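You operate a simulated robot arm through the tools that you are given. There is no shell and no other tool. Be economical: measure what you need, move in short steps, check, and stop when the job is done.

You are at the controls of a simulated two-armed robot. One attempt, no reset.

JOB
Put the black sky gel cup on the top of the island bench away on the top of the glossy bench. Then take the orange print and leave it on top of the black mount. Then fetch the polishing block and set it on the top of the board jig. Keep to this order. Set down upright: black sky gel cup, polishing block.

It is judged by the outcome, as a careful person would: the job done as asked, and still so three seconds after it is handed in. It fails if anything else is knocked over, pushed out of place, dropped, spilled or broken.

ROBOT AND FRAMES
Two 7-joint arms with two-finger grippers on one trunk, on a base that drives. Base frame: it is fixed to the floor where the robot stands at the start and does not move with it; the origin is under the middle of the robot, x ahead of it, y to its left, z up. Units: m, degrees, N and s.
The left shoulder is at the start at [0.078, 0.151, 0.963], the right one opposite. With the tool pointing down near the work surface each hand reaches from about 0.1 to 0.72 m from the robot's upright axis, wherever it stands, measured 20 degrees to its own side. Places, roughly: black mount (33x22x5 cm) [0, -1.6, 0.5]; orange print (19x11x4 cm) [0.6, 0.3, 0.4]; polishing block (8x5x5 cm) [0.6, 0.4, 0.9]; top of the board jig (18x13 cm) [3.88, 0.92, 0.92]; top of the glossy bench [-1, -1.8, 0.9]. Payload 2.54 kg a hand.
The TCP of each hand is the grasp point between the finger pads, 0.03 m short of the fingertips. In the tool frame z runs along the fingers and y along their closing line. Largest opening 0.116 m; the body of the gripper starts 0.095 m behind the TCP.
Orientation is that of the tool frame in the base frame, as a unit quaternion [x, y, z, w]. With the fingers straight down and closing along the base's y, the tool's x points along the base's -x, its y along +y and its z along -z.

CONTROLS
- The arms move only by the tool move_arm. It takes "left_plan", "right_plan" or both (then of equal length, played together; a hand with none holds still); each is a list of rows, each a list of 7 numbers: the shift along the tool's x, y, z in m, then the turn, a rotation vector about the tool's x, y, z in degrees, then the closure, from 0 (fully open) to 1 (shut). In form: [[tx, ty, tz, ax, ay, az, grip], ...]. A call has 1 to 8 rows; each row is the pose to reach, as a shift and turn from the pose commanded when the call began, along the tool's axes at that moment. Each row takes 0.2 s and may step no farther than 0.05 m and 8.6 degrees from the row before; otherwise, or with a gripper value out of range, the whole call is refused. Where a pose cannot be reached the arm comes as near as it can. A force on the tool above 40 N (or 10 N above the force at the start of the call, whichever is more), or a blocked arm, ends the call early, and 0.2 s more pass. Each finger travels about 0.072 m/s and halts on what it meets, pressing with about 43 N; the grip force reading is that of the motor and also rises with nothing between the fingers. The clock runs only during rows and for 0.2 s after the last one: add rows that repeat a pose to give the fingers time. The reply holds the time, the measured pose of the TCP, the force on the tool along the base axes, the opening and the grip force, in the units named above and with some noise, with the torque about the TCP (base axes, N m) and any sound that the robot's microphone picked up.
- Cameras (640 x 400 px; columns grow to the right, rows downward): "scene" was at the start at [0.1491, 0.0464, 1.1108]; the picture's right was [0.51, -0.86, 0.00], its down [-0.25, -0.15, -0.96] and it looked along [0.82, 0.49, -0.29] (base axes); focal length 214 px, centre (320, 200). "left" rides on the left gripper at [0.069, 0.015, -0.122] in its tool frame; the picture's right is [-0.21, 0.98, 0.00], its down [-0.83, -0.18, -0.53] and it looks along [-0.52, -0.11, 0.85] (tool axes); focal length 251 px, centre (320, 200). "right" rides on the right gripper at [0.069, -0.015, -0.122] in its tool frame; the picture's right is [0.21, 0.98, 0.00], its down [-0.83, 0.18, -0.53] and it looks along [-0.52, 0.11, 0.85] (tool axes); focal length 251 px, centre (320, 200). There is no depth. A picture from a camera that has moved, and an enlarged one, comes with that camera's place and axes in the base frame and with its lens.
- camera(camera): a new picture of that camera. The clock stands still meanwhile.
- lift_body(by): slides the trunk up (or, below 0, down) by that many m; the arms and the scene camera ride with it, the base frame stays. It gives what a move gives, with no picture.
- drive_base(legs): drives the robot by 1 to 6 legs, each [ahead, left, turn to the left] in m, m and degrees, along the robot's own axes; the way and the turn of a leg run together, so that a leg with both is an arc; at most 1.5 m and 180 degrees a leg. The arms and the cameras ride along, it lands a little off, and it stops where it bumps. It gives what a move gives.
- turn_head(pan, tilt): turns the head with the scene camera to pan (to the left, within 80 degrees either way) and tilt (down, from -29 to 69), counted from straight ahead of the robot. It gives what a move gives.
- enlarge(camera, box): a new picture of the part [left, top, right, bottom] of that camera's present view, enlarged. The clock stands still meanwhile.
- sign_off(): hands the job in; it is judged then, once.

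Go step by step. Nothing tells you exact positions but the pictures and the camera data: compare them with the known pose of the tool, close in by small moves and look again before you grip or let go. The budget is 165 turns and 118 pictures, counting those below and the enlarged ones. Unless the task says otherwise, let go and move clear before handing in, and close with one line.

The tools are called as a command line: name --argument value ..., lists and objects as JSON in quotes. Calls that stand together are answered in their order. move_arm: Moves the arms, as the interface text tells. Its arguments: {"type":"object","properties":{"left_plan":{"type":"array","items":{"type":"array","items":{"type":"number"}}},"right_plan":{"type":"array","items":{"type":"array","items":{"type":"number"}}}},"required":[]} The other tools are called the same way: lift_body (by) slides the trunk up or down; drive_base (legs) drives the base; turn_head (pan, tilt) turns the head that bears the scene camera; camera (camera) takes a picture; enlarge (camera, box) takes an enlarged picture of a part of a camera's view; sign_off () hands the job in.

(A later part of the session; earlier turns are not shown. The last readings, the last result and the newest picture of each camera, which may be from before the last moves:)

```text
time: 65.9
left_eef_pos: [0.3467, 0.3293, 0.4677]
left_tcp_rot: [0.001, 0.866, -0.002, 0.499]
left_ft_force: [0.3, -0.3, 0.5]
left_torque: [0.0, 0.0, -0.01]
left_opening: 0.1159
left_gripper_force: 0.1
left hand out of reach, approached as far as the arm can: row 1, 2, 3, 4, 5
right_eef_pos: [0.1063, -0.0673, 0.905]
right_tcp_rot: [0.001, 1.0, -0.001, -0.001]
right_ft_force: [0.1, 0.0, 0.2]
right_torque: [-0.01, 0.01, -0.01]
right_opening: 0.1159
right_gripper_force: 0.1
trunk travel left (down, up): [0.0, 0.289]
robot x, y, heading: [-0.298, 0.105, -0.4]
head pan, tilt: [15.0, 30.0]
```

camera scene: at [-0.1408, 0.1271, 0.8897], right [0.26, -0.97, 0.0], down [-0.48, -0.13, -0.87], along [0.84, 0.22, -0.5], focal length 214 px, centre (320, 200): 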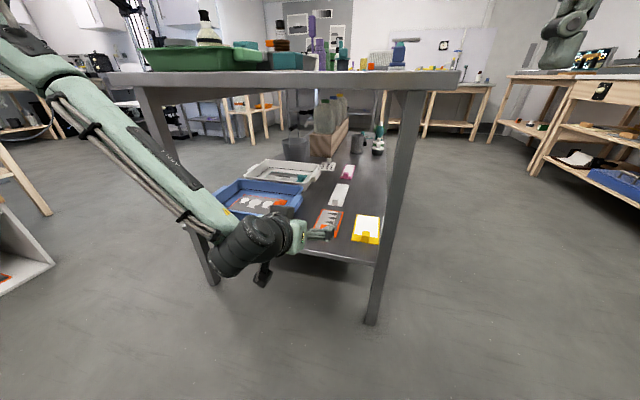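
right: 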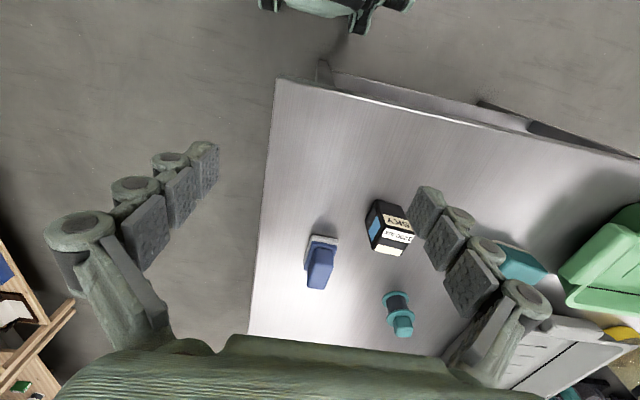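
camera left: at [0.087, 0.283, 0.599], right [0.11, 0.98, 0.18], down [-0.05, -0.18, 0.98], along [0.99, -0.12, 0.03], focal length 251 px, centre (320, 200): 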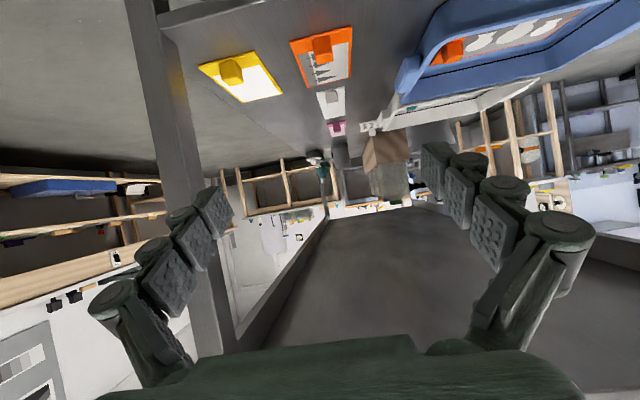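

The forward-pitched pose limits how low the hand goes. I'll test whether yawing the hand inward frees up reach.

move_arm --left_plan '[[0, 0, 0, 6.93, 0, 4, 0], [0, 0, 0, 13.86, 0, 8, 0], [0, 0, 0, 20.8, 0, 12, 0], [0.03, 0, 0.017, 20.8, 0, 12, 0], [0.06, 0, 0.034, 20.8, 0, 12, 0], [0.08, 0, 0.046, 20.8, 0, 12, 0]]'

camera --camera "scene"

```text
time: 67.3
left_eef_pos: [0.3347, 0.3374, 0.4281]
left_tcp_rot: [0.182, 0.847, -0.105, 0.489]
left_ft_force: [0.7, -1.1, -0.6]
left_torque: [-0.02, 0.02, -0.04]
left_opening: 0.116
left_gripper_force: 0.1
left hand out of reach, approached as far as the arm can: row 4, 5, 6
right_eef_pos: [0.1065, -0.0682, 0.9045]
right_tcp_rot: [0.002, 1.0, 0.0, 0.0]
right_ft_force: [0.4, -0.5, 0.6]
right_torque: [0.01, -0.01, -0.01]
right_opening: 0.1161
right_gripper_force: 0.1
trunk travel left (down, up): [0.0, 0.289]
robot x, y, heading: [-0.2988, 0.1053, -0.2]
head pan, tilt: [15.0, 30.0]
```

```text
85 pictures are left
camera scene: at [-0.1407, 0.1271, 0.8897], right [0.26, -0.97, 0.0], down [-0.48, -0.13, -0.87], along [0.84, 0.22, -0.5], focal length 214 px, centre (320, 200)
```

scene: 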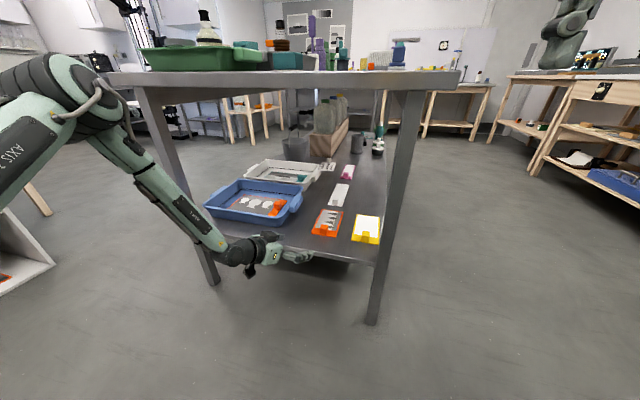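

move_arm --left_plan '[[0, 0, 0, 0, 5, 0, 0], [0, 0, 0, 0, 10, 0, 0], [0.017, 0, 0.01, 0, 10, 0, 0], [0.035, 0, 0.02, 0, 10, 0, 0], [0.05, 0, 0.03, 0, 10, 0, 0]]'

```text
time: 68.5
left_eef_pos: [0.3255, 0.3449, 0.3997]
left_tcp_rot: [0.189, 0.886, -0.088, 0.414]
left_ft_force: [0.5, 0.1, 0.0]
left_torque: [-0.01, 0.02, 0.0]
left_opening: 0.116
left_gripper_force: 0.0
left hand out of reach, approached as far as the arm can: row 4, 5
right_eef_pos: [0.1072, -0.0673, 0.9053]
right_tcp_rot: [0.001, 1.0, 0.0, 0.001]
right_ft_force: [-0.8, 0.3, 0.1]
right_torque: [0.03, 0.01, 0.01]
right_opening: 0.1162
right_gripper_force: 0.0
trunk travel left (down, up): [0.0, 0.289]
robot x, y, heading: [-0.2968, 0.1033, -0.3]
head pan, tilt: [15.0, 30.0]
```

move_arm --left_plan '[[0.02, 0, -0.024, 0, 0, 0, 0], [0.04, 0, -0.048, 0, 0, 0, 0], [0.06, 0, -0.03, 0, 0, 0, 0], [0.08, 0, -0.015, 0, 0, 0, 0]]'

```text
time: 69.5
left_eef_pos: [0.2664, 0.3724, 0.3788]
left_tcp_rot: [0.189, 0.886, -0.088, 0.415]
left_ft_force: [-0.1, -0.5, -0.3]
left_torque: [-0.01, 0.0, -0.03]
left_opening: 0.1161
left_gripper_force: 0.1
left hand out of reach, approached as far as the arm can: row 3, 4
right_eef_pos: [0.1068, -0.0681, 0.9048]
right_tcp_rot: [0.002, 1.0, 0.0, 0.0]
right_ft_force: [-0.6, -0.4, -0.4]
right_torque: [0.03, 0.02, -0.01]
right_opening: 0.1159
right_gripper_force: 0.1
trunk travel left (down, up): [0.0, 0.289]
robot x, y, heading: [-0.2946, 0.1048, -0.2]
head pan, tilt: [15.0, 30.0]
```

move_arm --left_plan '[[0, 0, 0, -6.1, 0, -5.1, 0], [0, 0, 0, -12.2, 0, -10.2, 0], [0, 0, 0, -18.4, 0, -15.4, 0]]'

move_arm --left_plan '[[0.02, 0, 0.02, 0, 5, 0, 0], [0.04, 0, 0.04, 0, 5, 0, 0], [0.05, 0, 0.05, 0, 5, 0, 0], [0.05, 0, 0.05, 0, 5, 0, 0]]'

```text
time: 70.3
left_eef_pos: [0.2659, 0.3799, 0.3966]
left_tcp_rot: [0.0, 0.906, 0.0, 0.422]
left_ft_force: [-0.1, 0.2, -0.5]
left_torque: [0.02, -0.01, -0.02]
left_opening: 0.1164
left_gripper_force: 0.1
left hand out of reach, approached as far as the arm can: row 1, 2, 3
right_eef_pos: [0.1068, -0.0667, 0.905]
right_tcp_rot: [0.002, 1.0, 0.0, 0.0]
right_ft_force: [-0.7, 0.2, 0.4]
right_torque: [0.01, -0.04, -0.01]
right_opening: 0.116
right_gripper_force: 0.0
trunk travel left (down, up): [0.0, 0.289]
robot x, y, heading: [-0.3004, 0.1042, -0.1]
head pan, tilt: [15.0, 30.0]
```

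```text
time: 71.3
left_eef_pos: [0.2662, 0.3967, 0.377]
left_tcp_rot: [0.001, 0.924, 0.0, 0.383]
left_ft_force: [-0.3, 0.3, -0.7]
left_torque: [-0.01, 0.0, 0.04]
left_opening: 0.1161
left_gripper_force: 0.0
left hand out of reach, approached as far as the arm can: row 1, 2, 3, 4
right_eef_pos: [0.106, -0.0689, 0.9049]
right_tcp_rot: [0.002, 1.0, 0.0, 0.0]
right_ft_force: [0.1, 0.2, -0.1]
right_torque: [-0.02, 0.0, -0.04]
right_opening: 0.1159
right_gripper_force: 0.0
trunk travel left (down, up): [0.0, 0.289]
robot x, y, heading: [-0.2948, 0.1012, -0.3]
head pan, tilt: [15.0, 30.0]
```

More sideways offset helps: pitch 45° now reaches z 0.377. I'll test a flatter pitch further to the left.

move_arm --left_plan '[[0, 0.03, 0, 0, -5, 0, 0], [0, 0.06, 0, 0, -10, 0, 0], [0, 0.08, 0, 0, -12, 0, 0], [0.0, 0.08, 0, 0, -12, 0, 0]]'

```text
time: 72.3
left_eef_pos: [0.2655, 0.4778, 0.3912]
left_tcp_rot: [0.002, 0.878, -0.001, 0.479]
left_ft_force: [-0.3, -0.6, 0.8]
left_torque: [0.0, 0.01, -0.01]
left_opening: 0.1158
left_gripper_force: 0.1
left hand out of reach, approached as far as the arm can: row 1, 2, 3, 4
right_eef_pos: [0.1061, -0.0683, 0.9051]
right_tcp_rot: [0.001, 1.0, 0.001, 0.0]
right_ft_force: [0.0, -0.1, 0.3]
right_torque: [0.0, -0.01, 0.0]
right_opening: 0.1158
right_gripper_force: 0.0
trunk travel left (down, up): [0.0, 0.289]
robot x, y, heading: [-0.2959, 0.1052, -0.2]
head pan, tilt: [15.0, 30.0]
```

Pitch 33° works at z 0.391 with the hand 0.37 m to the left. I'll raise slightly and drive so the hand comes just short of the knob, over it.

move_arm --left_plan '[[-0.03, 0, -0.02, 0, 0, 0, 0], [-0.059, 0, -0.038, 0, 0, 0, 0.3]]'

drive_base --legs '[[0, -0.197, 0], [0.17, 0, 0]]'

camera --camera "scene"

camera --camera "left"

```text
time: 72.9
left_eef_pos: [0.2634, 0.4787, 0.4614]
left_tcp_rot: [0.0, 0.878, 0.0, 0.478]
left_ft_force: [-0.2, -0.7, 0.0]
left_torque: [-0.01, 0.01, 0.05]
left_opening: 0.0811
left_gripper_force: 0.0
right_eef_pos: [0.106, -0.067, 0.9055]
right_tcp_rot: [0.002, 1.0, 0.0, 0.0]
right_ft_force: [0.2, -0.1, -1.3]
right_torque: [-0.02, 0.03, -0.03]
right_opening: 0.1159
right_gripper_force: 0.0
trunk travel left (down, up): [0.0, 0.289]
robot x, y, heading: [-0.2999, 0.104, -0.1]
head pan, tilt: [15.0, 30.0]
```

```text
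time: 76.5
left_eef_pos: [0.4288, 0.2791, 0.4616]
left_tcp_rot: [0.001, 0.879, 0.0, 0.478]
left_ft_force: [0.0, -0.4, 0.9]
left_torque: [-0.02, -0.01, 0.0]
left_opening: 0.0811
left_gripper_force: 0.0
right_eef_pos: [0.2737, -0.2691, 0.9051]
right_tcp_rot: [0.001, 1.0, 0.0, -0.001]
right_ft_force: [0.6, 0.4, 0.0]
right_torque: [-0.01, -0.01, 0.02]
right_opening: 0.116
right_gripper_force: 0.0
trunk travel left (down, up): [0.0, 0.289]
robot x, y, heading: [-0.1302, -0.0932, 0.2]
head pan, tilt: [15.0, 30.0]
```

```text
84 pictures are left
camera scene: at [0.0252, -0.0728, 0.8897], right [0.26, -0.97, 0.0], down [-0.48, -0.13, -0.87], along [0.84, 0.22, -0.5], focal length 214 px, centre (320, 200)
```

scene: 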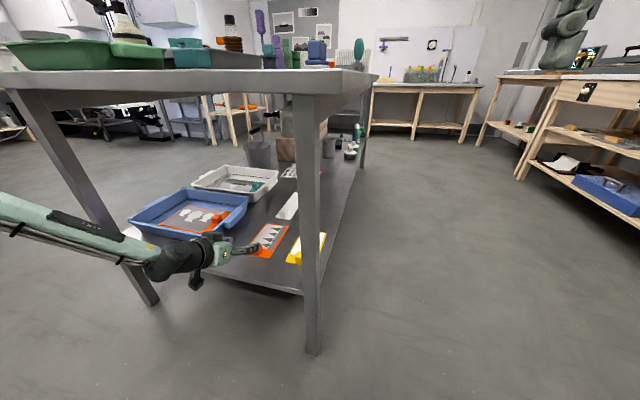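

```text
83 pictures are left
camera left: at [0.2887, 0.2936, 0.4719], right [0.12, 0.98, 0.18], down [0.0, -0.18, 0.98], along [0.99, -0.12, -0.02], focal length 251 px, centre (320, 200)
```

left: 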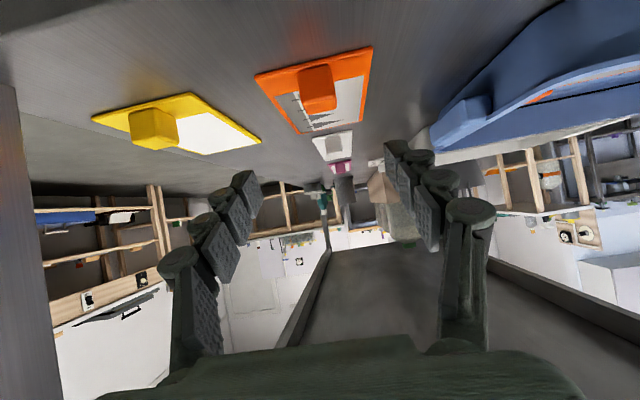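

enlarge --camera "scene" --box '[180, 190, 340, 290]'

enlarge --camera "left" --box '[220, 20, 420, 145]'

```text
4.00 times, centred on (260, 240) of scene
camera zoom: at [0.0252, -0.0728, 0.8897], right [0.26, -0.97, 0.0], down [-0.48, -0.13, -0.87], along [0.84, 0.22, -0.5], focal length 858 px, centre (560, 40)
```

zoom: 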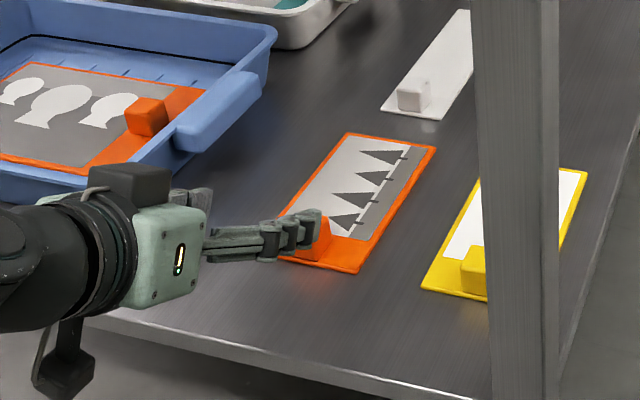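

```text
3.20 times, centred on (320, 82) of left
camera zoom: at [0.2887, 0.2936, 0.4719], right [0.12, 0.98, 0.18], down [0.0, -0.18, 0.98], along [0.99, -0.12, -0.02], focal length 805 px, centre (320, 576)
```

zoom: 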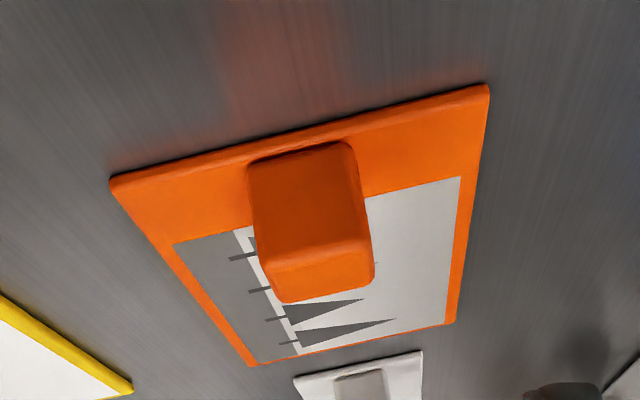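

Measured: board top z 0.35, knob x 0.512–0.542, y about 0.284, top z about 0.381. I'll drive 9 cm further in and look.

drive_base --legs '[[0.09, 0.003, 0]]'

enlarge --camera "left" --box '[200, 0, 440, 150]'

camera --camera "scene"

```text
time: 77.6
left_eef_pos: [0.5187, 0.2834, 0.4612]
left_tcp_rot: [-0.001, 0.879, 0.001, 0.477]
left_ft_force: [0.1, 0.8, -0.5]
left_torque: [0.01, 0.04, 0.0]
left_opening: 0.0813
left_gripper_force: 0.1
right_eef_pos: [0.364, -0.2633, 0.9052]
right_tcp_rot: [0.0, 1.0, 0.0, 0.0]
right_ft_force: [-0.1, -0.5, -0.4]
right_torque: [0.02, 0.03, 0.05]
right_opening: 0.1157
right_gripper_force: 0.0
trunk travel left (down, up): [0.0, 0.289]
robot x, y, heading: [-0.0409, -0.0891, -0.1]
head pan, tilt: [15.0, 30.0]
```

```text
2.67 times, centred on (320, 75) of left
camera zoom: at [0.379, 0.2974, 0.4719], right [0.12, 0.98, 0.18], down [0.0, -0.18, 0.98], along [0.99, -0.11, -0.02], focal length 670 px, centre (320, 533)
```

zoom: 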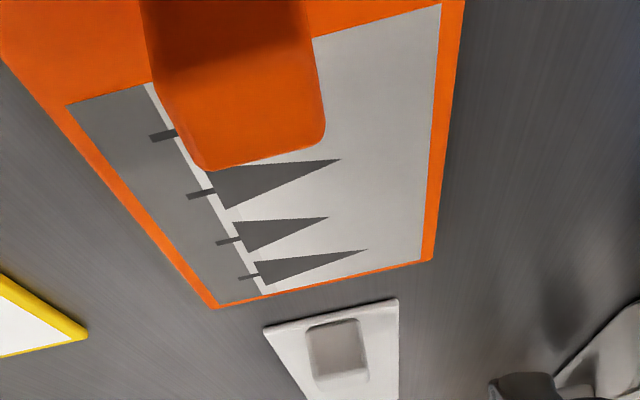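

```text
79 pictures are left
camera scene: at [0.1164, -0.0695, 0.8897], right [0.26, -0.97, 0.0], down [-0.48, -0.13, -0.87], along [0.84, 0.22, -0.5], focal length 214 px, centre (320, 200)
```

scene: 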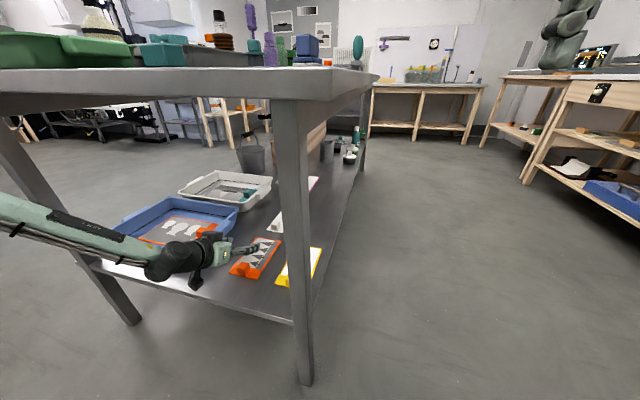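

move_arm --left_plan '[[0.017, 0, 0.011, 0, 0, 0, 0.3], [0.034, 0, 0.022, 0, 0, 0, 0.3], [0.046, 0, 0.03, 0, 0, 0, 0.3]]'

camera --camera "left"

enlarge --camera "scene" --box '[130, 200, 330, 325]'

```text
time: 78.4
left_eef_pos: [0.5207, 0.2834, 0.4053]
left_tcp_rot: [0.0, 0.878, 0.0, 0.479]
left_ft_force: [-0.1, 0.5, 0.5]
left_torque: [-0.01, -0.02, -0.03]
left_opening: 0.0813
left_gripper_force: 0.1
right_eef_pos: [0.3638, -0.2647, 0.9035]
right_tcp_rot: [0.0, 1.0, 0.0, 0.0]
right_ft_force: [0.5, -1.0, -0.4]
right_torque: [-0.01, -0.01, -0.01]
right_opening: 0.1158
right_gripper_force: 0.1
trunk travel left (down, up): [0.0, 0.289]
robot x, y, heading: [-0.0418, -0.0906, 0.4]
head pan, tilt: [15.0, 30.0]
```

```text
78 pictures are left
camera left: at [0.38, 0.2971, 0.417], right [0.12, 0.98, 0.18], down [0.0, -0.18, 0.98], along [0.99, -0.11, -0.02], focal length 251 px, centre (320, 200)
```

left: 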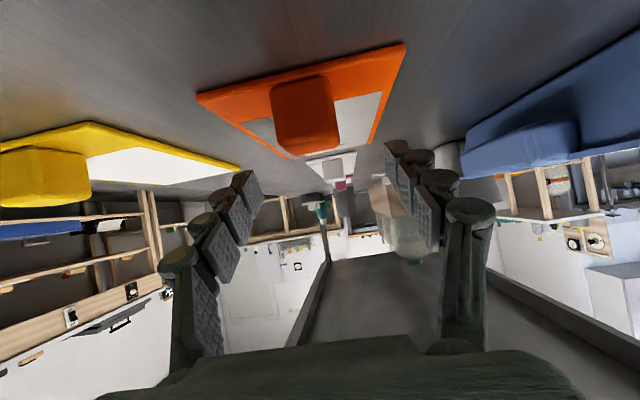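

```text
3.20 times, centred on (230, 262) of scene
camera zoom: at [0.1164, -0.0695, 0.8897], right [0.26, -0.97, 0.0], down [-0.48, -0.13, -0.87], along [0.84, 0.22, -0.5], focal length 686 px, centre (608, 0)
```

zoom: 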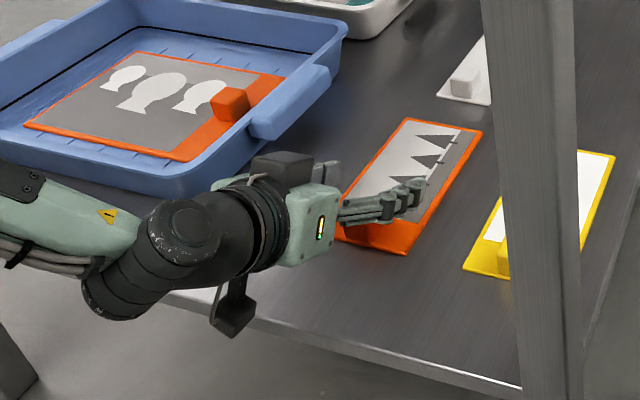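

move_arm --left_plan '[[0.0095, 0, 0.006, 0, 0, 0, 0.3], [0.0185, 0, 0.012, 0, 0, 0, 0.3]]'

camera --camera "left"

enlarge --camera "scene" --box '[200, 225, 300, 288]'

```text
time: 79.0
left_eef_pos: [0.5237, 0.2888, 0.3936]
left_tcp_rot: [0.0, 0.879, 0.001, 0.477]
left_ft_force: [-0.3, -0.1, 0.2]
left_torque: [-0.02, -0.03, -0.01]
left_opening: 0.0812
left_gripper_force: 0.0
left hand out of reach, approached as far as the arm can: row 2
right_eef_pos: [0.364, -0.2643, 0.9045]
right_tcp_rot: [0.0, 1.0, 0.0, 0.001]
right_ft_force: [0.7, -0.1, -0.7]
right_torque: [0.01, 0.02, 0.0]
right_opening: 0.1163
right_gripper_force: 0.1
trunk travel left (down, up): [0.0, 0.289]
robot x, y, heading: [-0.0429, -0.0937, -0.3]
head pan, tilt: [15.0, 30.0]
```

```text
76 pictures are left
camera left: at [0.3838, 0.3023, 0.4037], right [0.12, 0.98, 0.18], down [0.0, -0.18, 0.98], along [0.99, -0.11, -0.02], focal length 251 px, centre (320, 200)
```

left: 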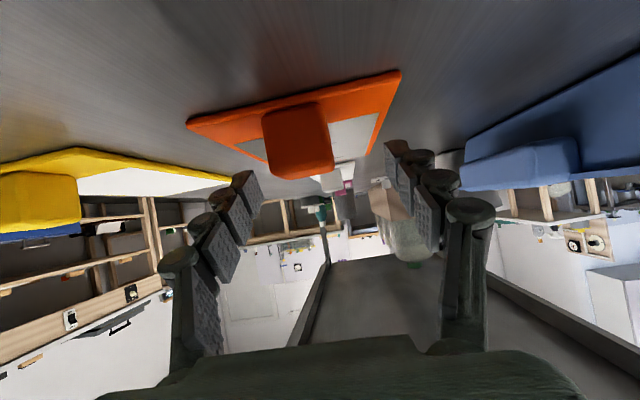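

```text
6.35 times, centred on (250, 256) of scene
camera zoom: at [0.1164, -0.0695, 0.8896], right [0.26, -0.97, 0.0], down [-0.48, -0.13, -0.87], along [0.84, 0.22, -0.5], focal length 1362 px, centre (764, -159)
```

zoom: 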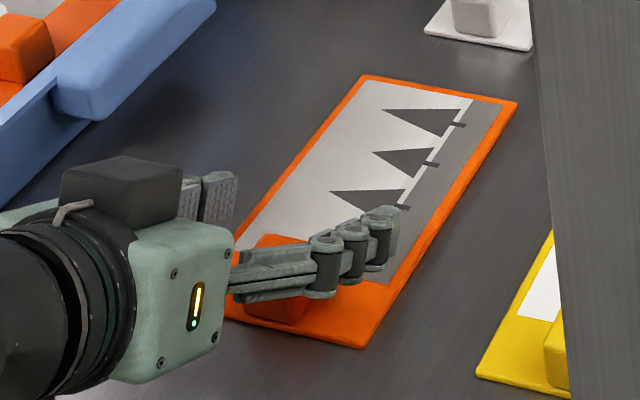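

Almost there at z 0.394. I'll add 5° of downward pitch to get the last centimetre.

move_arm --left_plan '[[0.003, -0.003, 0.001, 0, 3, 0, 0.3], [0.006, -0.005, 0.003, 0, 6, 0, 0.3], [0.009, -0.005, 0.005, 0, 6, 0, 0.3]]'

camera --camera "left"

```text
time: 79.8
left_eef_pos: [0.524, 0.2823, 0.3843]
left_tcp_rot: [-0.001, 0.903, 0.001, 0.43]
left_ft_force: [0.2, 0.0, -0.6]
left_torque: [0.01, 0.02, -0.04]
left_opening: 0.0811
left_gripper_force: 0.0
right_eef_pos: [0.3651, -0.2641, 0.9061]
right_tcp_rot: [0.0, 1.0, 0.0, -0.001]
right_ft_force: [-0.1, 0.0, 0.6]
right_torque: [0.0, 0.0, -0.01]
right_opening: 0.1161
right_gripper_force: 0.2
trunk travel left (down, up): [0.0, 0.289]
robot x, y, heading: [-0.037, -0.0915, -0.2]
head pan, tilt: [15.0, 30.0]
```

```text
74 pictures are left
camera left: at [0.3849, 0.2969, 0.409], right [0.13, 0.98, 0.17], down [0.1, -0.18, 0.98], along [0.99, -0.11, -0.13], focal length 251 px, centre (320, 200)
```

left: 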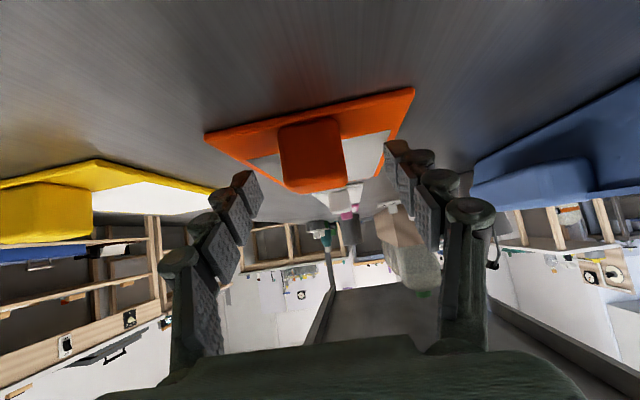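

move_arm --left_plan '[[0.002, 0, 0.002, 0, 0, 0, 0.4], [0.002, 0, 0.002, 0, 0, 0, 0.6], [0.002, 0, 0.002, 0, 0, 0, 0.95], [0.002, 0, 0.002, 0, 0, 0, 0.95], [0.002, 0, 0.002, 0, 0, 0, 0.95], [0.002, 0, 0.002, 0, 0, 0, 0.95]]'

camera --camera "left"

enlarge --camera "scene" --box '[200, 225, 300, 288]'

```text
time: 81.2
left_eef_pos: [0.5244, 0.2824, 0.3823]
left_tcp_rot: [-0.001, 0.902, 0.001, 0.432]
left_ft_force: [1.9, 1.0, 8.1]
left_torque: [-0.01, -0.11, 0.05]
left_opening: 0.0279
left_gripper_force: 43.3
right_eef_pos: [0.364, -0.2634, 0.9058]
right_tcp_rot: [-0.001, 1.0, 0.0, 0.001]
right_ft_force: [0.3, 0.5, 0.5]
right_torque: [-0.03, 0.01, 0.0]
right_opening: 0.1158
right_gripper_force: 0.0
trunk travel left (down, up): [0.0, 0.289]
robot x, y, heading: [-0.0367, -0.0925, 0.1]
head pan, tilt: [15.0, 30.0]
```

```text
73 pictures are left
camera left: at [0.3856, 0.2968, 0.4068], right [0.13, 0.98, 0.17], down [0.1, -0.18, 0.98], along [0.99, -0.11, -0.12], focal length 251 px, centre (320, 200)
```

left: 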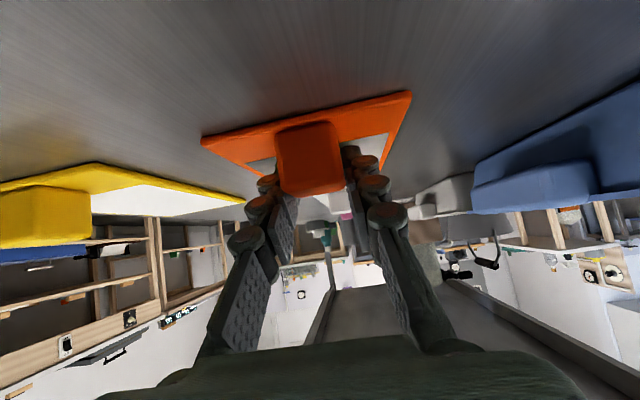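

```text
6.35 times, centred on (250, 256) of scene
camera zoom: at [0.1161, -0.0698, 0.8898], right [0.26, -0.97, 0.0], down [-0.48, -0.13, -0.87], along [0.84, 0.23, -0.5], focal length 1362 px, centre (764, -159)
```

zoom: 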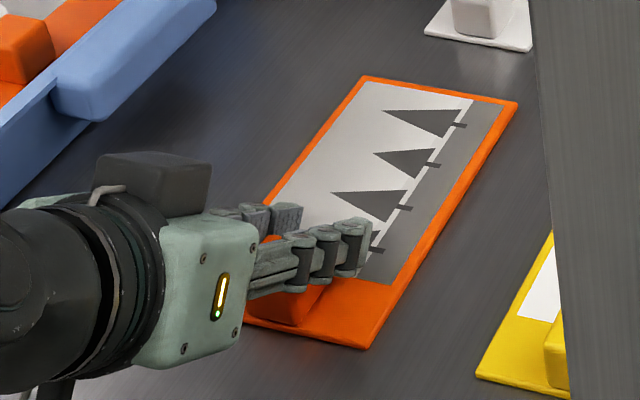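

The knob is gripped (opening 0.028). I'll lift 5 cm and check the print stays level.

move_arm --left_plan '[[-0.0078, 0, -0.0063, 0, 0, 0, 0.95], [-0.0233, 0, -0.0189, 0, 0, 0, 0.95], [-0.039, 0, -0.0315, 0, 0, 0, 0.95], [-0.054, 0, -0.044, 0, 0, 0, 0.95]]'

camera --camera "left"

enlarge --camera "scene" --box '[180, 200, 320, 288]'

```text
time: 82.2
left_eef_pos: [0.5249, 0.2821, 0.4523]
left_tcp_rot: [-0.001, 0.903, 0.0, 0.431]
left_ft_force: [0.3, 0.0, -1.5]
left_torque: [-0.02, -0.02, -0.01]
left_opening: 0.0279
left_gripper_force: 42.4
right_eef_pos: [0.3645, -0.263, 0.9052]
right_tcp_rot: [0.0, 1.0, 0.0, 0.0]
right_ft_force: [0.6, 0.8, -0.4]
right_torque: [0.01, 0.01, 0.04]
right_opening: 0.1158
right_gripper_force: 0.0
trunk travel left (down, up): [0.0, 0.289]
robot x, y, heading: [-0.038, -0.0911, 0.2]
head pan, tilt: [15.0, 30.0]
```

```text
71 pictures are left
camera left: at [0.3855, 0.2965, 0.4763], right [0.13, 0.98, 0.17], down [0.11, -0.18, 0.98], along [0.99, -0.11, -0.13], focal length 251 px, centre (320, 200)
```

left: 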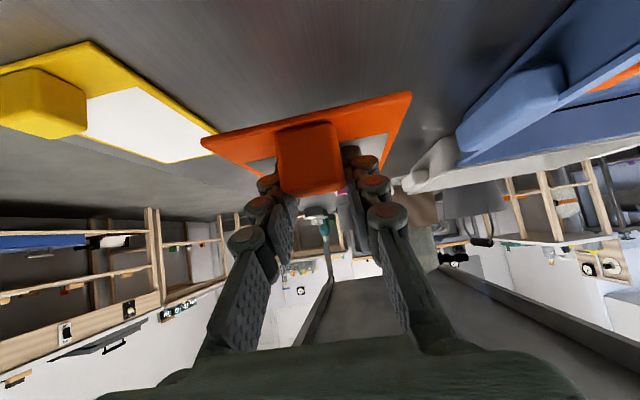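

```text
4.55 times, centred on (250, 244) of scene
camera zoom: at [0.1165, -0.0695, 0.8896], right [0.26, -0.97, 0.0], down [-0.48, -0.13, -0.87], along [0.84, 0.22, -0.5], focal length 975 px, centre (638, 0)
```

zoom: 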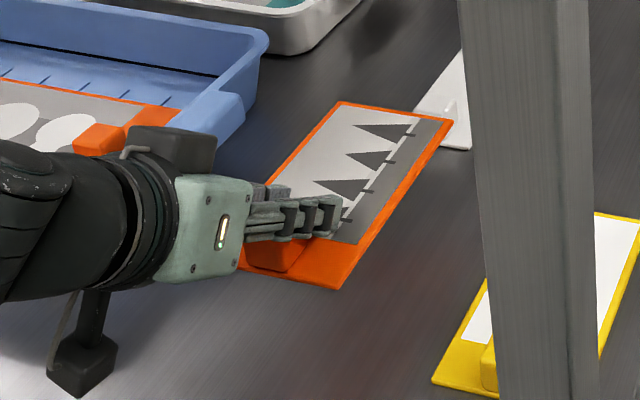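

The print is held firmly and level. I'll back straight out, turn right, and approach the mount to a safe distance.

drive_base --legs '[[-0.48, 0, 0], [0, 0, -90], [0.35, 0.13, 0]]'

turn_head --pan 25 --tilt 25

camera --camera "scene"

```text
time: 90.9
left_eef_pos: [-0.0065, -0.9934, 0.4509]
left_tcp_rot: [0.634, 0.643, -0.301, 0.306]
left_ft_force: [0.1, -0.3, -0.6]
left_torque: [0.02, 0.01, -0.02]
left_opening: 0.028
left_gripper_force: 42.7
right_eef_pos: [-0.5542, -0.8425, 0.9047]
right_tcp_rot: [0.703, 0.711, -0.001, 0.0]
right_ft_force: [0.1, 0.9, -0.3]
right_torque: [0.02, 0.02, 0.0]
right_opening: 0.1159
right_gripper_force: 0.0
trunk travel left (down, up): [0.0, 0.289]
robot x, y, heading: [-0.3894, -0.4337, -89.3]
head pan, tilt: [15.0, 30.0]
```

```text
time: 91.6
left_eef_pos: [-0.0067, -0.9934, 0.4509]
left_tcp_rot: [0.634, 0.643, -0.302, 0.307]
left_ft_force: [0.1, -1.3, -0.6]
left_torque: [0.09, 0.01, -0.04]
left_opening: 0.0283
left_gripper_force: 43.2
right_eef_pos: [-0.5538, -0.8411, 0.9054]
right_tcp_rot: [0.702, 0.712, 0.0, -0.001]
right_ft_force: [0.3, -0.5, -0.1]
right_torque: [0.01, -0.01, -0.01]
right_opening: 0.116
right_gripper_force: 0.1
trunk travel left (down, up): [0.0, 0.289]
robot x, y, heading: [-0.3913, -0.4352, -89.2]
head pan, tilt: [25.0, 25.0]
```

```text
69 pictures are left
camera scene: at [-0.3459, -0.5868, 0.8976], right [-0.9, -0.43, 0.0], down [-0.18, 0.38, -0.91], along [0.39, -0.82, -0.42], focal length 214 px, centre (320, 200)
```

scene: 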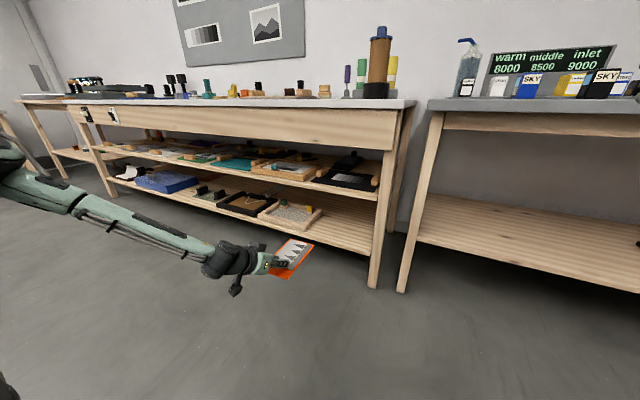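

lift_body --by 0.15

drive_base --legs '[[0.25, 0, -0.8]]'

turn_head --pan 30 --tilt 35

camera --camera "scene"

camera --camera "left"

```text
time: 93.3
left_eef_pos: [-0.0064, -0.9935, 0.6016]
left_tcp_rot: [0.633, 0.642, -0.303, 0.307]
left_ft_force: [0.0, -0.5, -0.9]
left_torque: [0.02, -0.01, -0.02]
left_opening: 0.0279
left_gripper_force: 43.3
right_eef_pos: [-0.5534, -0.8416, 1.0551]
right_tcp_rot: [0.702, 0.713, 0.0, -0.001]
right_ft_force: [-0.2, 0.4, -0.3]
right_torque: [-0.05, 0.0, -0.04]
right_opening: 0.1159
right_gripper_force: 0.2
trunk travel left (down, up): [-0.15, 0.139]
robot x, y, heading: [-0.3881, -0.4365, -89.3]
head pan, tilt: [25.0, 25.0]
```

```text
time: 95.2
left_eef_pos: [-0.0093, -1.246, 0.6003]
left_tcp_rot: [0.637, 0.639, -0.304, 0.305]
left_ft_force: [-0.2, 0.5, -0.7]
left_torque: [0.01, 0.0, 0.01]
left_opening: 0.0282
left_gripper_force: 43.0
right_eef_pos: [-0.5561, -1.0877, 1.0554]
right_tcp_rot: [0.706, 0.708, 0.0, -0.001]
right_ft_force: [0.0, -1.1, 0.1]
right_torque: [0.01, -0.02, 0.02]
right_opening: 0.116
right_gripper_force: 0.0
trunk travel left (down, up): [-0.15, 0.139]
robot x, y, heading: [-0.383, -0.6834, -89.8]
head pan, tilt: [25.0, 25.0]
```

```text
time: 95.9
left_eef_pos: [-0.0099, -1.2465, 0.6016]
left_tcp_rot: [0.638, 0.639, -0.304, 0.304]
left_ft_force: [-0.2, 0.3, -1.3]
left_torque: [0.0, 0.01, 0.03]
left_opening: 0.0278
left_gripper_force: 43.0
right_eef_pos: [-0.5564, -1.0864, 1.0545]
right_tcp_rot: [0.706, 0.708, 0.0, 0.0]
right_ft_force: [0.4, -1.0, 0.3]
right_torque: [-0.01, -0.03, 0.0]
right_opening: 0.1159
right_gripper_force: 0.1
trunk travel left (down, up): [-0.15, 0.139]
robot x, y, heading: [-0.3838, -0.6821, -89.6]
head pan, tilt: [30.0, 35.0]
```

```text
68 pictures are left
camera scene: at [-0.3403, -0.828, 1.0319], right [-0.86, -0.5, 0.0], down [-0.29, 0.5, -0.82], along [0.41, -0.71, -0.57], focal length 214 px, centre (320, 200)
```

scene: 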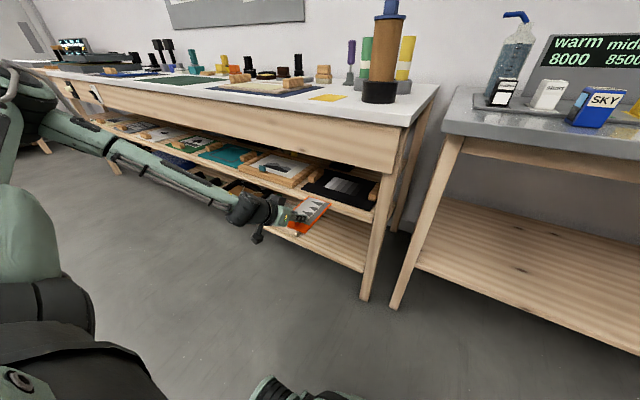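

```text
67 pictures are left
camera left: at [0.0044, -1.1081, 0.6262], right [0.98, -0.13, 0.17], down [-0.18, -0.11, 0.98], along [-0.11, -0.99, -0.13], focal length 251 px, centre (320, 200)
```

left: 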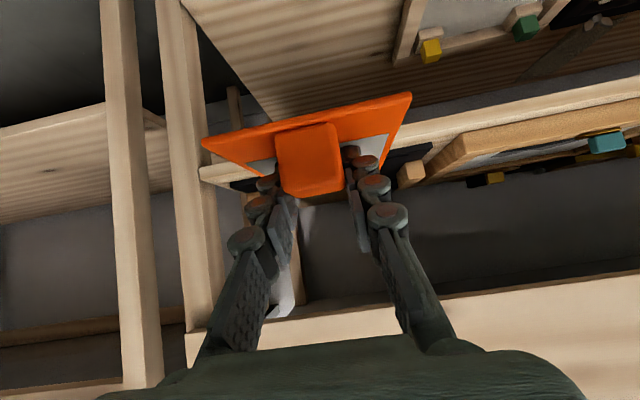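

enlarge --camera "scene" --box '[220, 140, 400, 252]'

enlarge --camera "left" --box '[180, 80, 460, 255]'

```text
3.56 times, centred on (310, 196) of scene
camera zoom: at [-0.3403, -0.828, 1.0319], right [-0.86, -0.5, 0.0], down [-0.29, 0.5, -0.82], along [0.41, -0.71, -0.57], focal length 763 px, centre (356, 214)
```

zoom: 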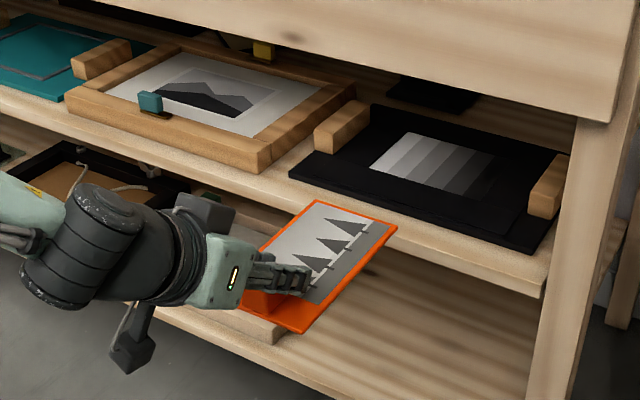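

```text
2.29 times, centred on (320, 168) of left
camera zoom: at [0.0044, -1.1081, 0.6262], right [0.98, -0.13, 0.17], down [-0.18, -0.11, 0.98], along [-0.11, -0.99, -0.13], focal length 575 px, centre (320, 274)
```

zoom: 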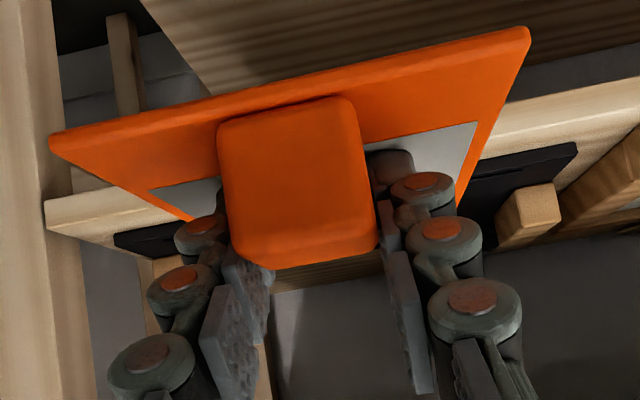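

The mount's front edge is at y about -1.527, x -0.167..0.166, top about z 0.51; the apron bottom is about 0.73. I'll lower to TCP z about 0.572 and go in partway, then check.

lift_body --by -0.03

drive_base --legs '[[0.19, 0.005, -0.3]]'

camera --camera "left"

camera --camera "scene"

```text
time: 96.6
left_eef_pos: [-0.0097, -1.2461, 0.5716]
left_tcp_rot: [0.637, 0.64, -0.304, 0.305]
left_ft_force: [-0.3, -0.3, -1.4]
left_torque: [0.05, -0.04, 0.02]
left_opening: 0.0279
left_gripper_force: 43.6
right_eef_pos: [-0.5556, -1.0866, 1.0266]
right_tcp_rot: [0.706, 0.708, -0.001, 0.0]
right_ft_force: [0.5, 0.0, 0.3]
right_torque: [0.03, 0.0, -0.01]
right_opening: 0.1162
right_gripper_force: 0.1
trunk travel left (down, up): [-0.12, 0.169]
robot x, y, heading: [-0.3845, -0.6823, -89.9]
head pan, tilt: [30.0, 35.0]
```

```text
time: 98.2
left_eef_pos: [-0.0061, -1.4316, 0.5713]
left_tcp_rot: [0.638, 0.638, -0.305, 0.305]
left_ft_force: [0.7, 0.0, -0.1]
left_torque: [0.05, -0.01, 0.0]
left_opening: 0.0279
left_gripper_force: 43.1
right_eef_pos: [-0.5501, -1.2723, 1.0255]
right_tcp_rot: [0.707, 0.707, 0.0, -0.001]
right_ft_force: [-0.1, 0.7, -0.2]
right_torque: [0.0, 0.02, 0.0]
right_opening: 0.1163
right_gripper_force: 0.1
trunk travel left (down, up): [-0.12, 0.169]
robot x, y, heading: [-0.3787, -0.8686, -90.0]
head pan, tilt: [30.0, 35.0]
```

```text
64 pictures are left
camera left: at [0.0093, -1.2942, 0.5961], right [0.98, -0.13, 0.17], down [-0.18, -0.11, 0.98], along [-0.11, -0.99, -0.13], focal length 251 px, centre (320, 200)
```

left: 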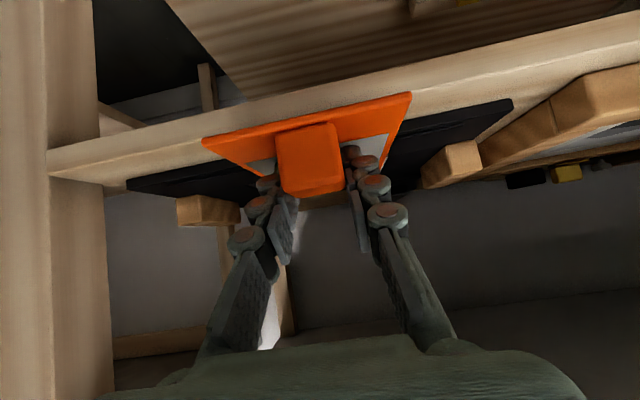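

```text
63 pictures are left
camera scene: at [-0.3351, -1.0137, 1.0018], right [-0.86, -0.5, 0.0], down [-0.29, 0.5, -0.82], along [0.41, -0.71, -0.57], focal length 214 px, centre (320, 200)
```

scene: 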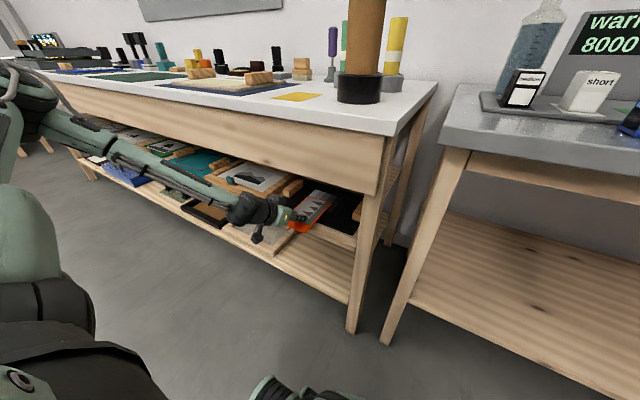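

drive_base --legs '[[0.075, 0, 0]]'

enlarge --camera "scene" --box '[200, 130, 380, 242]'

camera --camera "left"

```text
time: 99.2
left_eef_pos: [-0.0052, -1.5059, 0.5713]
left_tcp_rot: [0.638, 0.639, -0.304, 0.304]
left_ft_force: [-0.3, 0.7, -0.2]
left_torque: [-0.01, 0.02, 0.02]
left_opening: 0.0281
left_gripper_force: 43.1
right_eef_pos: [-0.5518, -1.3458, 1.0251]
right_tcp_rot: [0.707, 0.707, 0.0, 0.0]
right_ft_force: [0.2, 0.7, -0.7]
right_torque: [0.0, 0.0, -0.02]
right_opening: 0.1159
right_gripper_force: 0.0
trunk travel left (down, up): [-0.12, 0.169]
robot x, y, heading: [-0.3802, -0.939, -90.2]
head pan, tilt: [30.0, 35.0]
```

```text
3.56 times, centred on (290, 186) of scene
camera zoom: at [-0.3352, -1.0872, 1.0018], right [-0.87, -0.5, 0.0], down [-0.29, 0.5, -0.82], along [0.41, -0.71, -0.57], focal length 763 px, centre (427, 250)
```

zoom: 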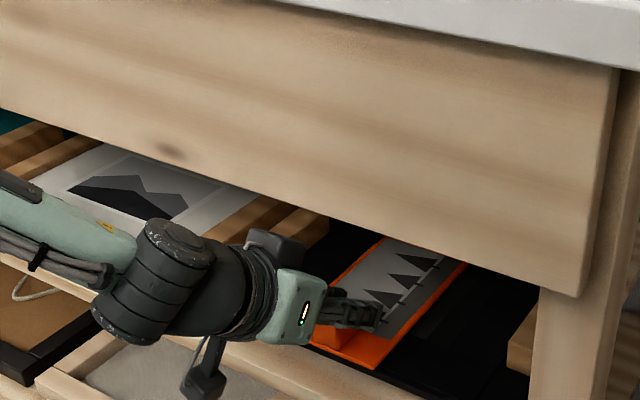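

```text
61 pictures are left
camera left: at [0.0088, -1.3681, 0.596], right [0.98, -0.13, 0.17], down [-0.18, -0.1, 0.98], along [-0.11, -0.99, -0.13], focal length 251 px, centre (320, 200)
```

left: 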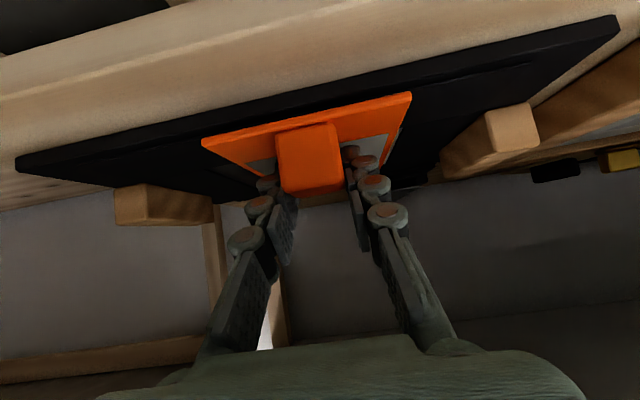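

enlarge --camera "left" --box '[180, 40, 460, 215]'

enlarge --camera "scene" --box '[270, 185, 370, 247]'

```text
2.29 times, centred on (320, 128) of left
camera zoom: at [0.0088, -1.3681, 0.596], right [0.98, -0.13, 0.17], down [-0.18, -0.1, 0.98], along [-0.11, -0.99, -0.13], focal length 575 px, centre (320, 366)
```

zoom: 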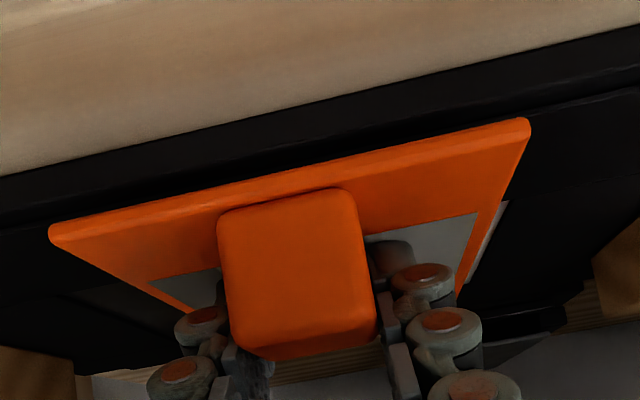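

```text
6.40 times, centred on (320, 216) of scene
camera zoom: at [-0.3352, -1.0872, 1.0018], right [-0.87, -0.5, 0.0], down [-0.29, 0.5, -0.82], along [0.41, -0.71, -0.57], focal length 1373 px, centre (320, 98)
```

zoom: 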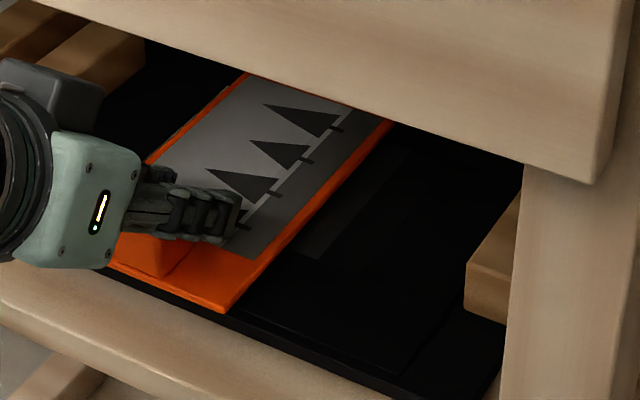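

The print hangs about a centimetre above the mount, with its near edge roughly flush with the mount's front. I'll go 3 cm further in.

drive_base --legs '[[0.032, 0, 0.2]]'

enlarge --camera "scene" --box '[250, 175, 370, 250]'

camera --camera "left"

```text
time: 100.1
left_eef_pos: [-0.004, -1.5364, 0.5715]
left_tcp_rot: [0.637, 0.639, -0.304, 0.305]
left_ft_force: [-0.5, 0.2, -0.4]
left_torque: [0.05, 0.01, -0.02]
left_opening: 0.0281
left_gripper_force: 43.2
right_eef_pos: [-0.5511, -1.3792, 1.0248]
right_tcp_rot: [0.706, 0.708, 0.0, 0.0]
right_ft_force: [0.1, -0.4, -0.6]
right_torque: [0.0, -0.01, 0.02]
right_opening: 0.1159
right_gripper_force: 0.1
trunk travel left (down, up): [-0.12, 0.169]
robot x, y, heading: [-0.3799, -0.9752, -90.0]
head pan, tilt: [30.0, 35.0]
```

```text
5.33 times, centred on (310, 212) of scene
camera zoom: at [-0.3347, -1.1192, 1.0018], right [-0.86, -0.5, 0.0], down [-0.29, 0.5, -0.82], along [0.41, -0.71, -0.57], focal length 1144 px, centre (373, 133)
```

zoom: 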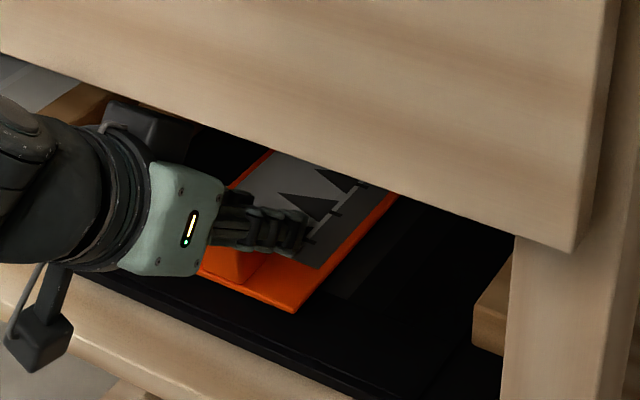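

```text
57 pictures are left
camera left: at [0.0099, -1.3991, 0.596], right [0.98, -0.13, 0.17], down [-0.18, -0.11, 0.98], along [-0.11, -0.99, -0.13], focal length 251 px, centre (320, 200)
```

left: 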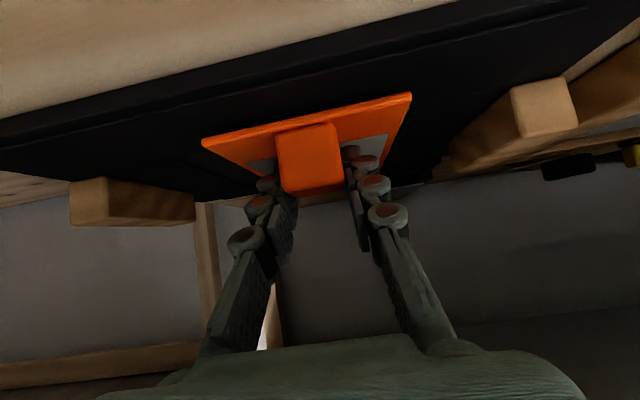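

The print is now inside the mount's outline. I'll lower the trunk in small steps, feeling for contact.

lift_body --by -0.012

enlarge --camera "left" --box '[180, 40, 460, 215]'

```text
time: 100.7
left_eef_pos: [-0.0053, -1.5386, 0.5622]
left_tcp_rot: [0.637, 0.638, -0.305, 0.307]
left_ft_force: [1.2, -2.5, 11.5]
left_torque: [0.38, 0.09, 0.0]
left_opening: 0.028
left_gripper_force: 42.7
right_eef_pos: [-0.5524, -1.3783, 1.0141]
right_tcp_rot: [0.707, 0.708, 0.0, 0.001]
right_ft_force: [-1.0, -0.5, 0.0]
right_torque: [-0.03, -0.03, 0.01]
right_opening: 0.1158
right_gripper_force: 0.0
trunk travel left (down, up): [-0.108, 0.181]
robot x, y, heading: [-0.3799, -0.9741, -89.8]
head pan, tilt: [30.0, 35.0]
```

```text
2.29 times, centred on (320, 128) of left
camera zoom: at [0.0096, -1.4002, 0.5864], right [0.98, -0.13, 0.17], down [-0.18, -0.1, 0.98], along [-0.11, -0.99, -0.12], focal length 575 px, centre (320, 366)
```

zoom: 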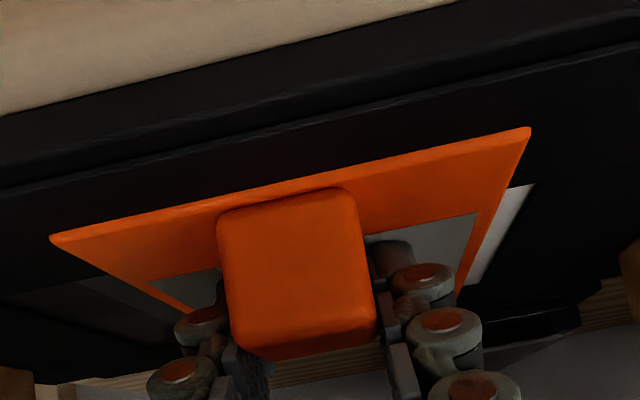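

Contact felt at TCP z 0.562 (11.5 N). The near edge rests on the mount, so I'll ease up slightly and open.

move_arm --left_plan '[[0, 0, 0, 0, 0, 0, 0.8], [0, 0, 0, 0, 0, 0, 0.65], [0, 0, 0, 0, 0, 0, 0.5], [0, 0, 0, 0, 0, 0, 0.4], [0, 0, 0, 0, 0, 0, 0.4]]'

enlarge --camera "left" --box '[180, 40, 460, 215]'

enlarge --camera "scene" --box '[250, 175, 370, 250]'

```text
time: 101.9
left_eef_pos: [-0.0043, -1.5356, 0.5587]
left_tcp_rot: [0.637, 0.639, -0.304, 0.305]
left_ft_force: [0.0, 2.7, 6.4]
left_torque: [-0.05, 0.0, -0.01]
left_opening: 0.0678
left_gripper_force: 5.6
right_eef_pos: [-0.5515, -1.3784, 1.0129]
right_tcp_rot: [0.707, 0.708, -0.001, 0.001]
right_ft_force: [0.6, -0.3, -0.9]
right_torque: [-0.02, 0.0, 0.0]
right_opening: 0.1162
right_gripper_force: 0.0
trunk travel left (down, up): [-0.108, 0.181]
robot x, y, heading: [-0.3793, -0.9753, -89.6]
head pan, tilt: [30.0, 35.0]
```

```text
2.29 times, centred on (320, 128) of left
camera zoom: at [0.0098, -1.3984, 0.584], right [0.98, -0.13, 0.17], down [-0.18, -0.11, 0.98], along [-0.11, -0.99, -0.13], focal length 575 px, centre (320, 366)
```

zoom: 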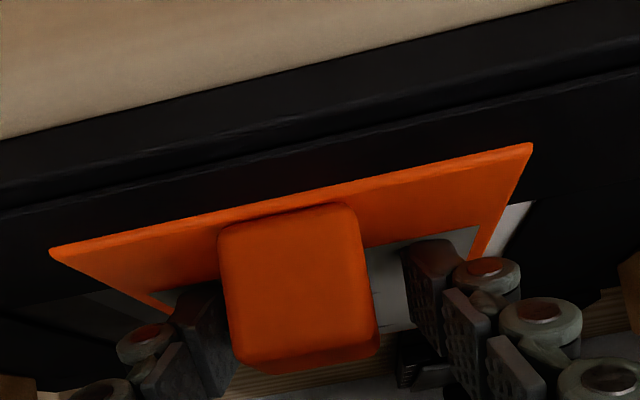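

```text
5.33 times, centred on (310, 212) of scene
camera zoom: at [-0.3349, -1.1187, 0.9899], right [-0.86, -0.5, 0.0], down [-0.29, 0.5, -0.82], along [0.41, -0.71, -0.57], focal length 1144 px, centre (373, 133)
```

zoom: 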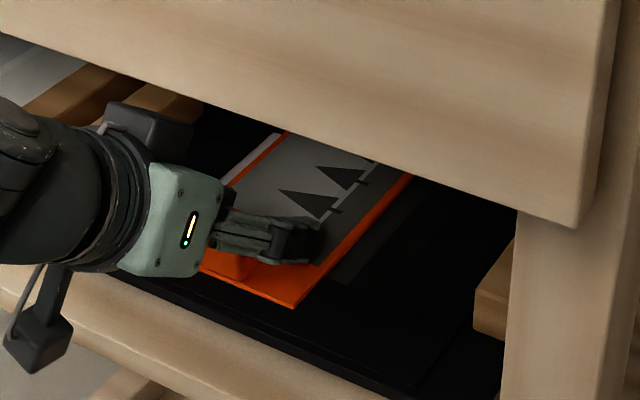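

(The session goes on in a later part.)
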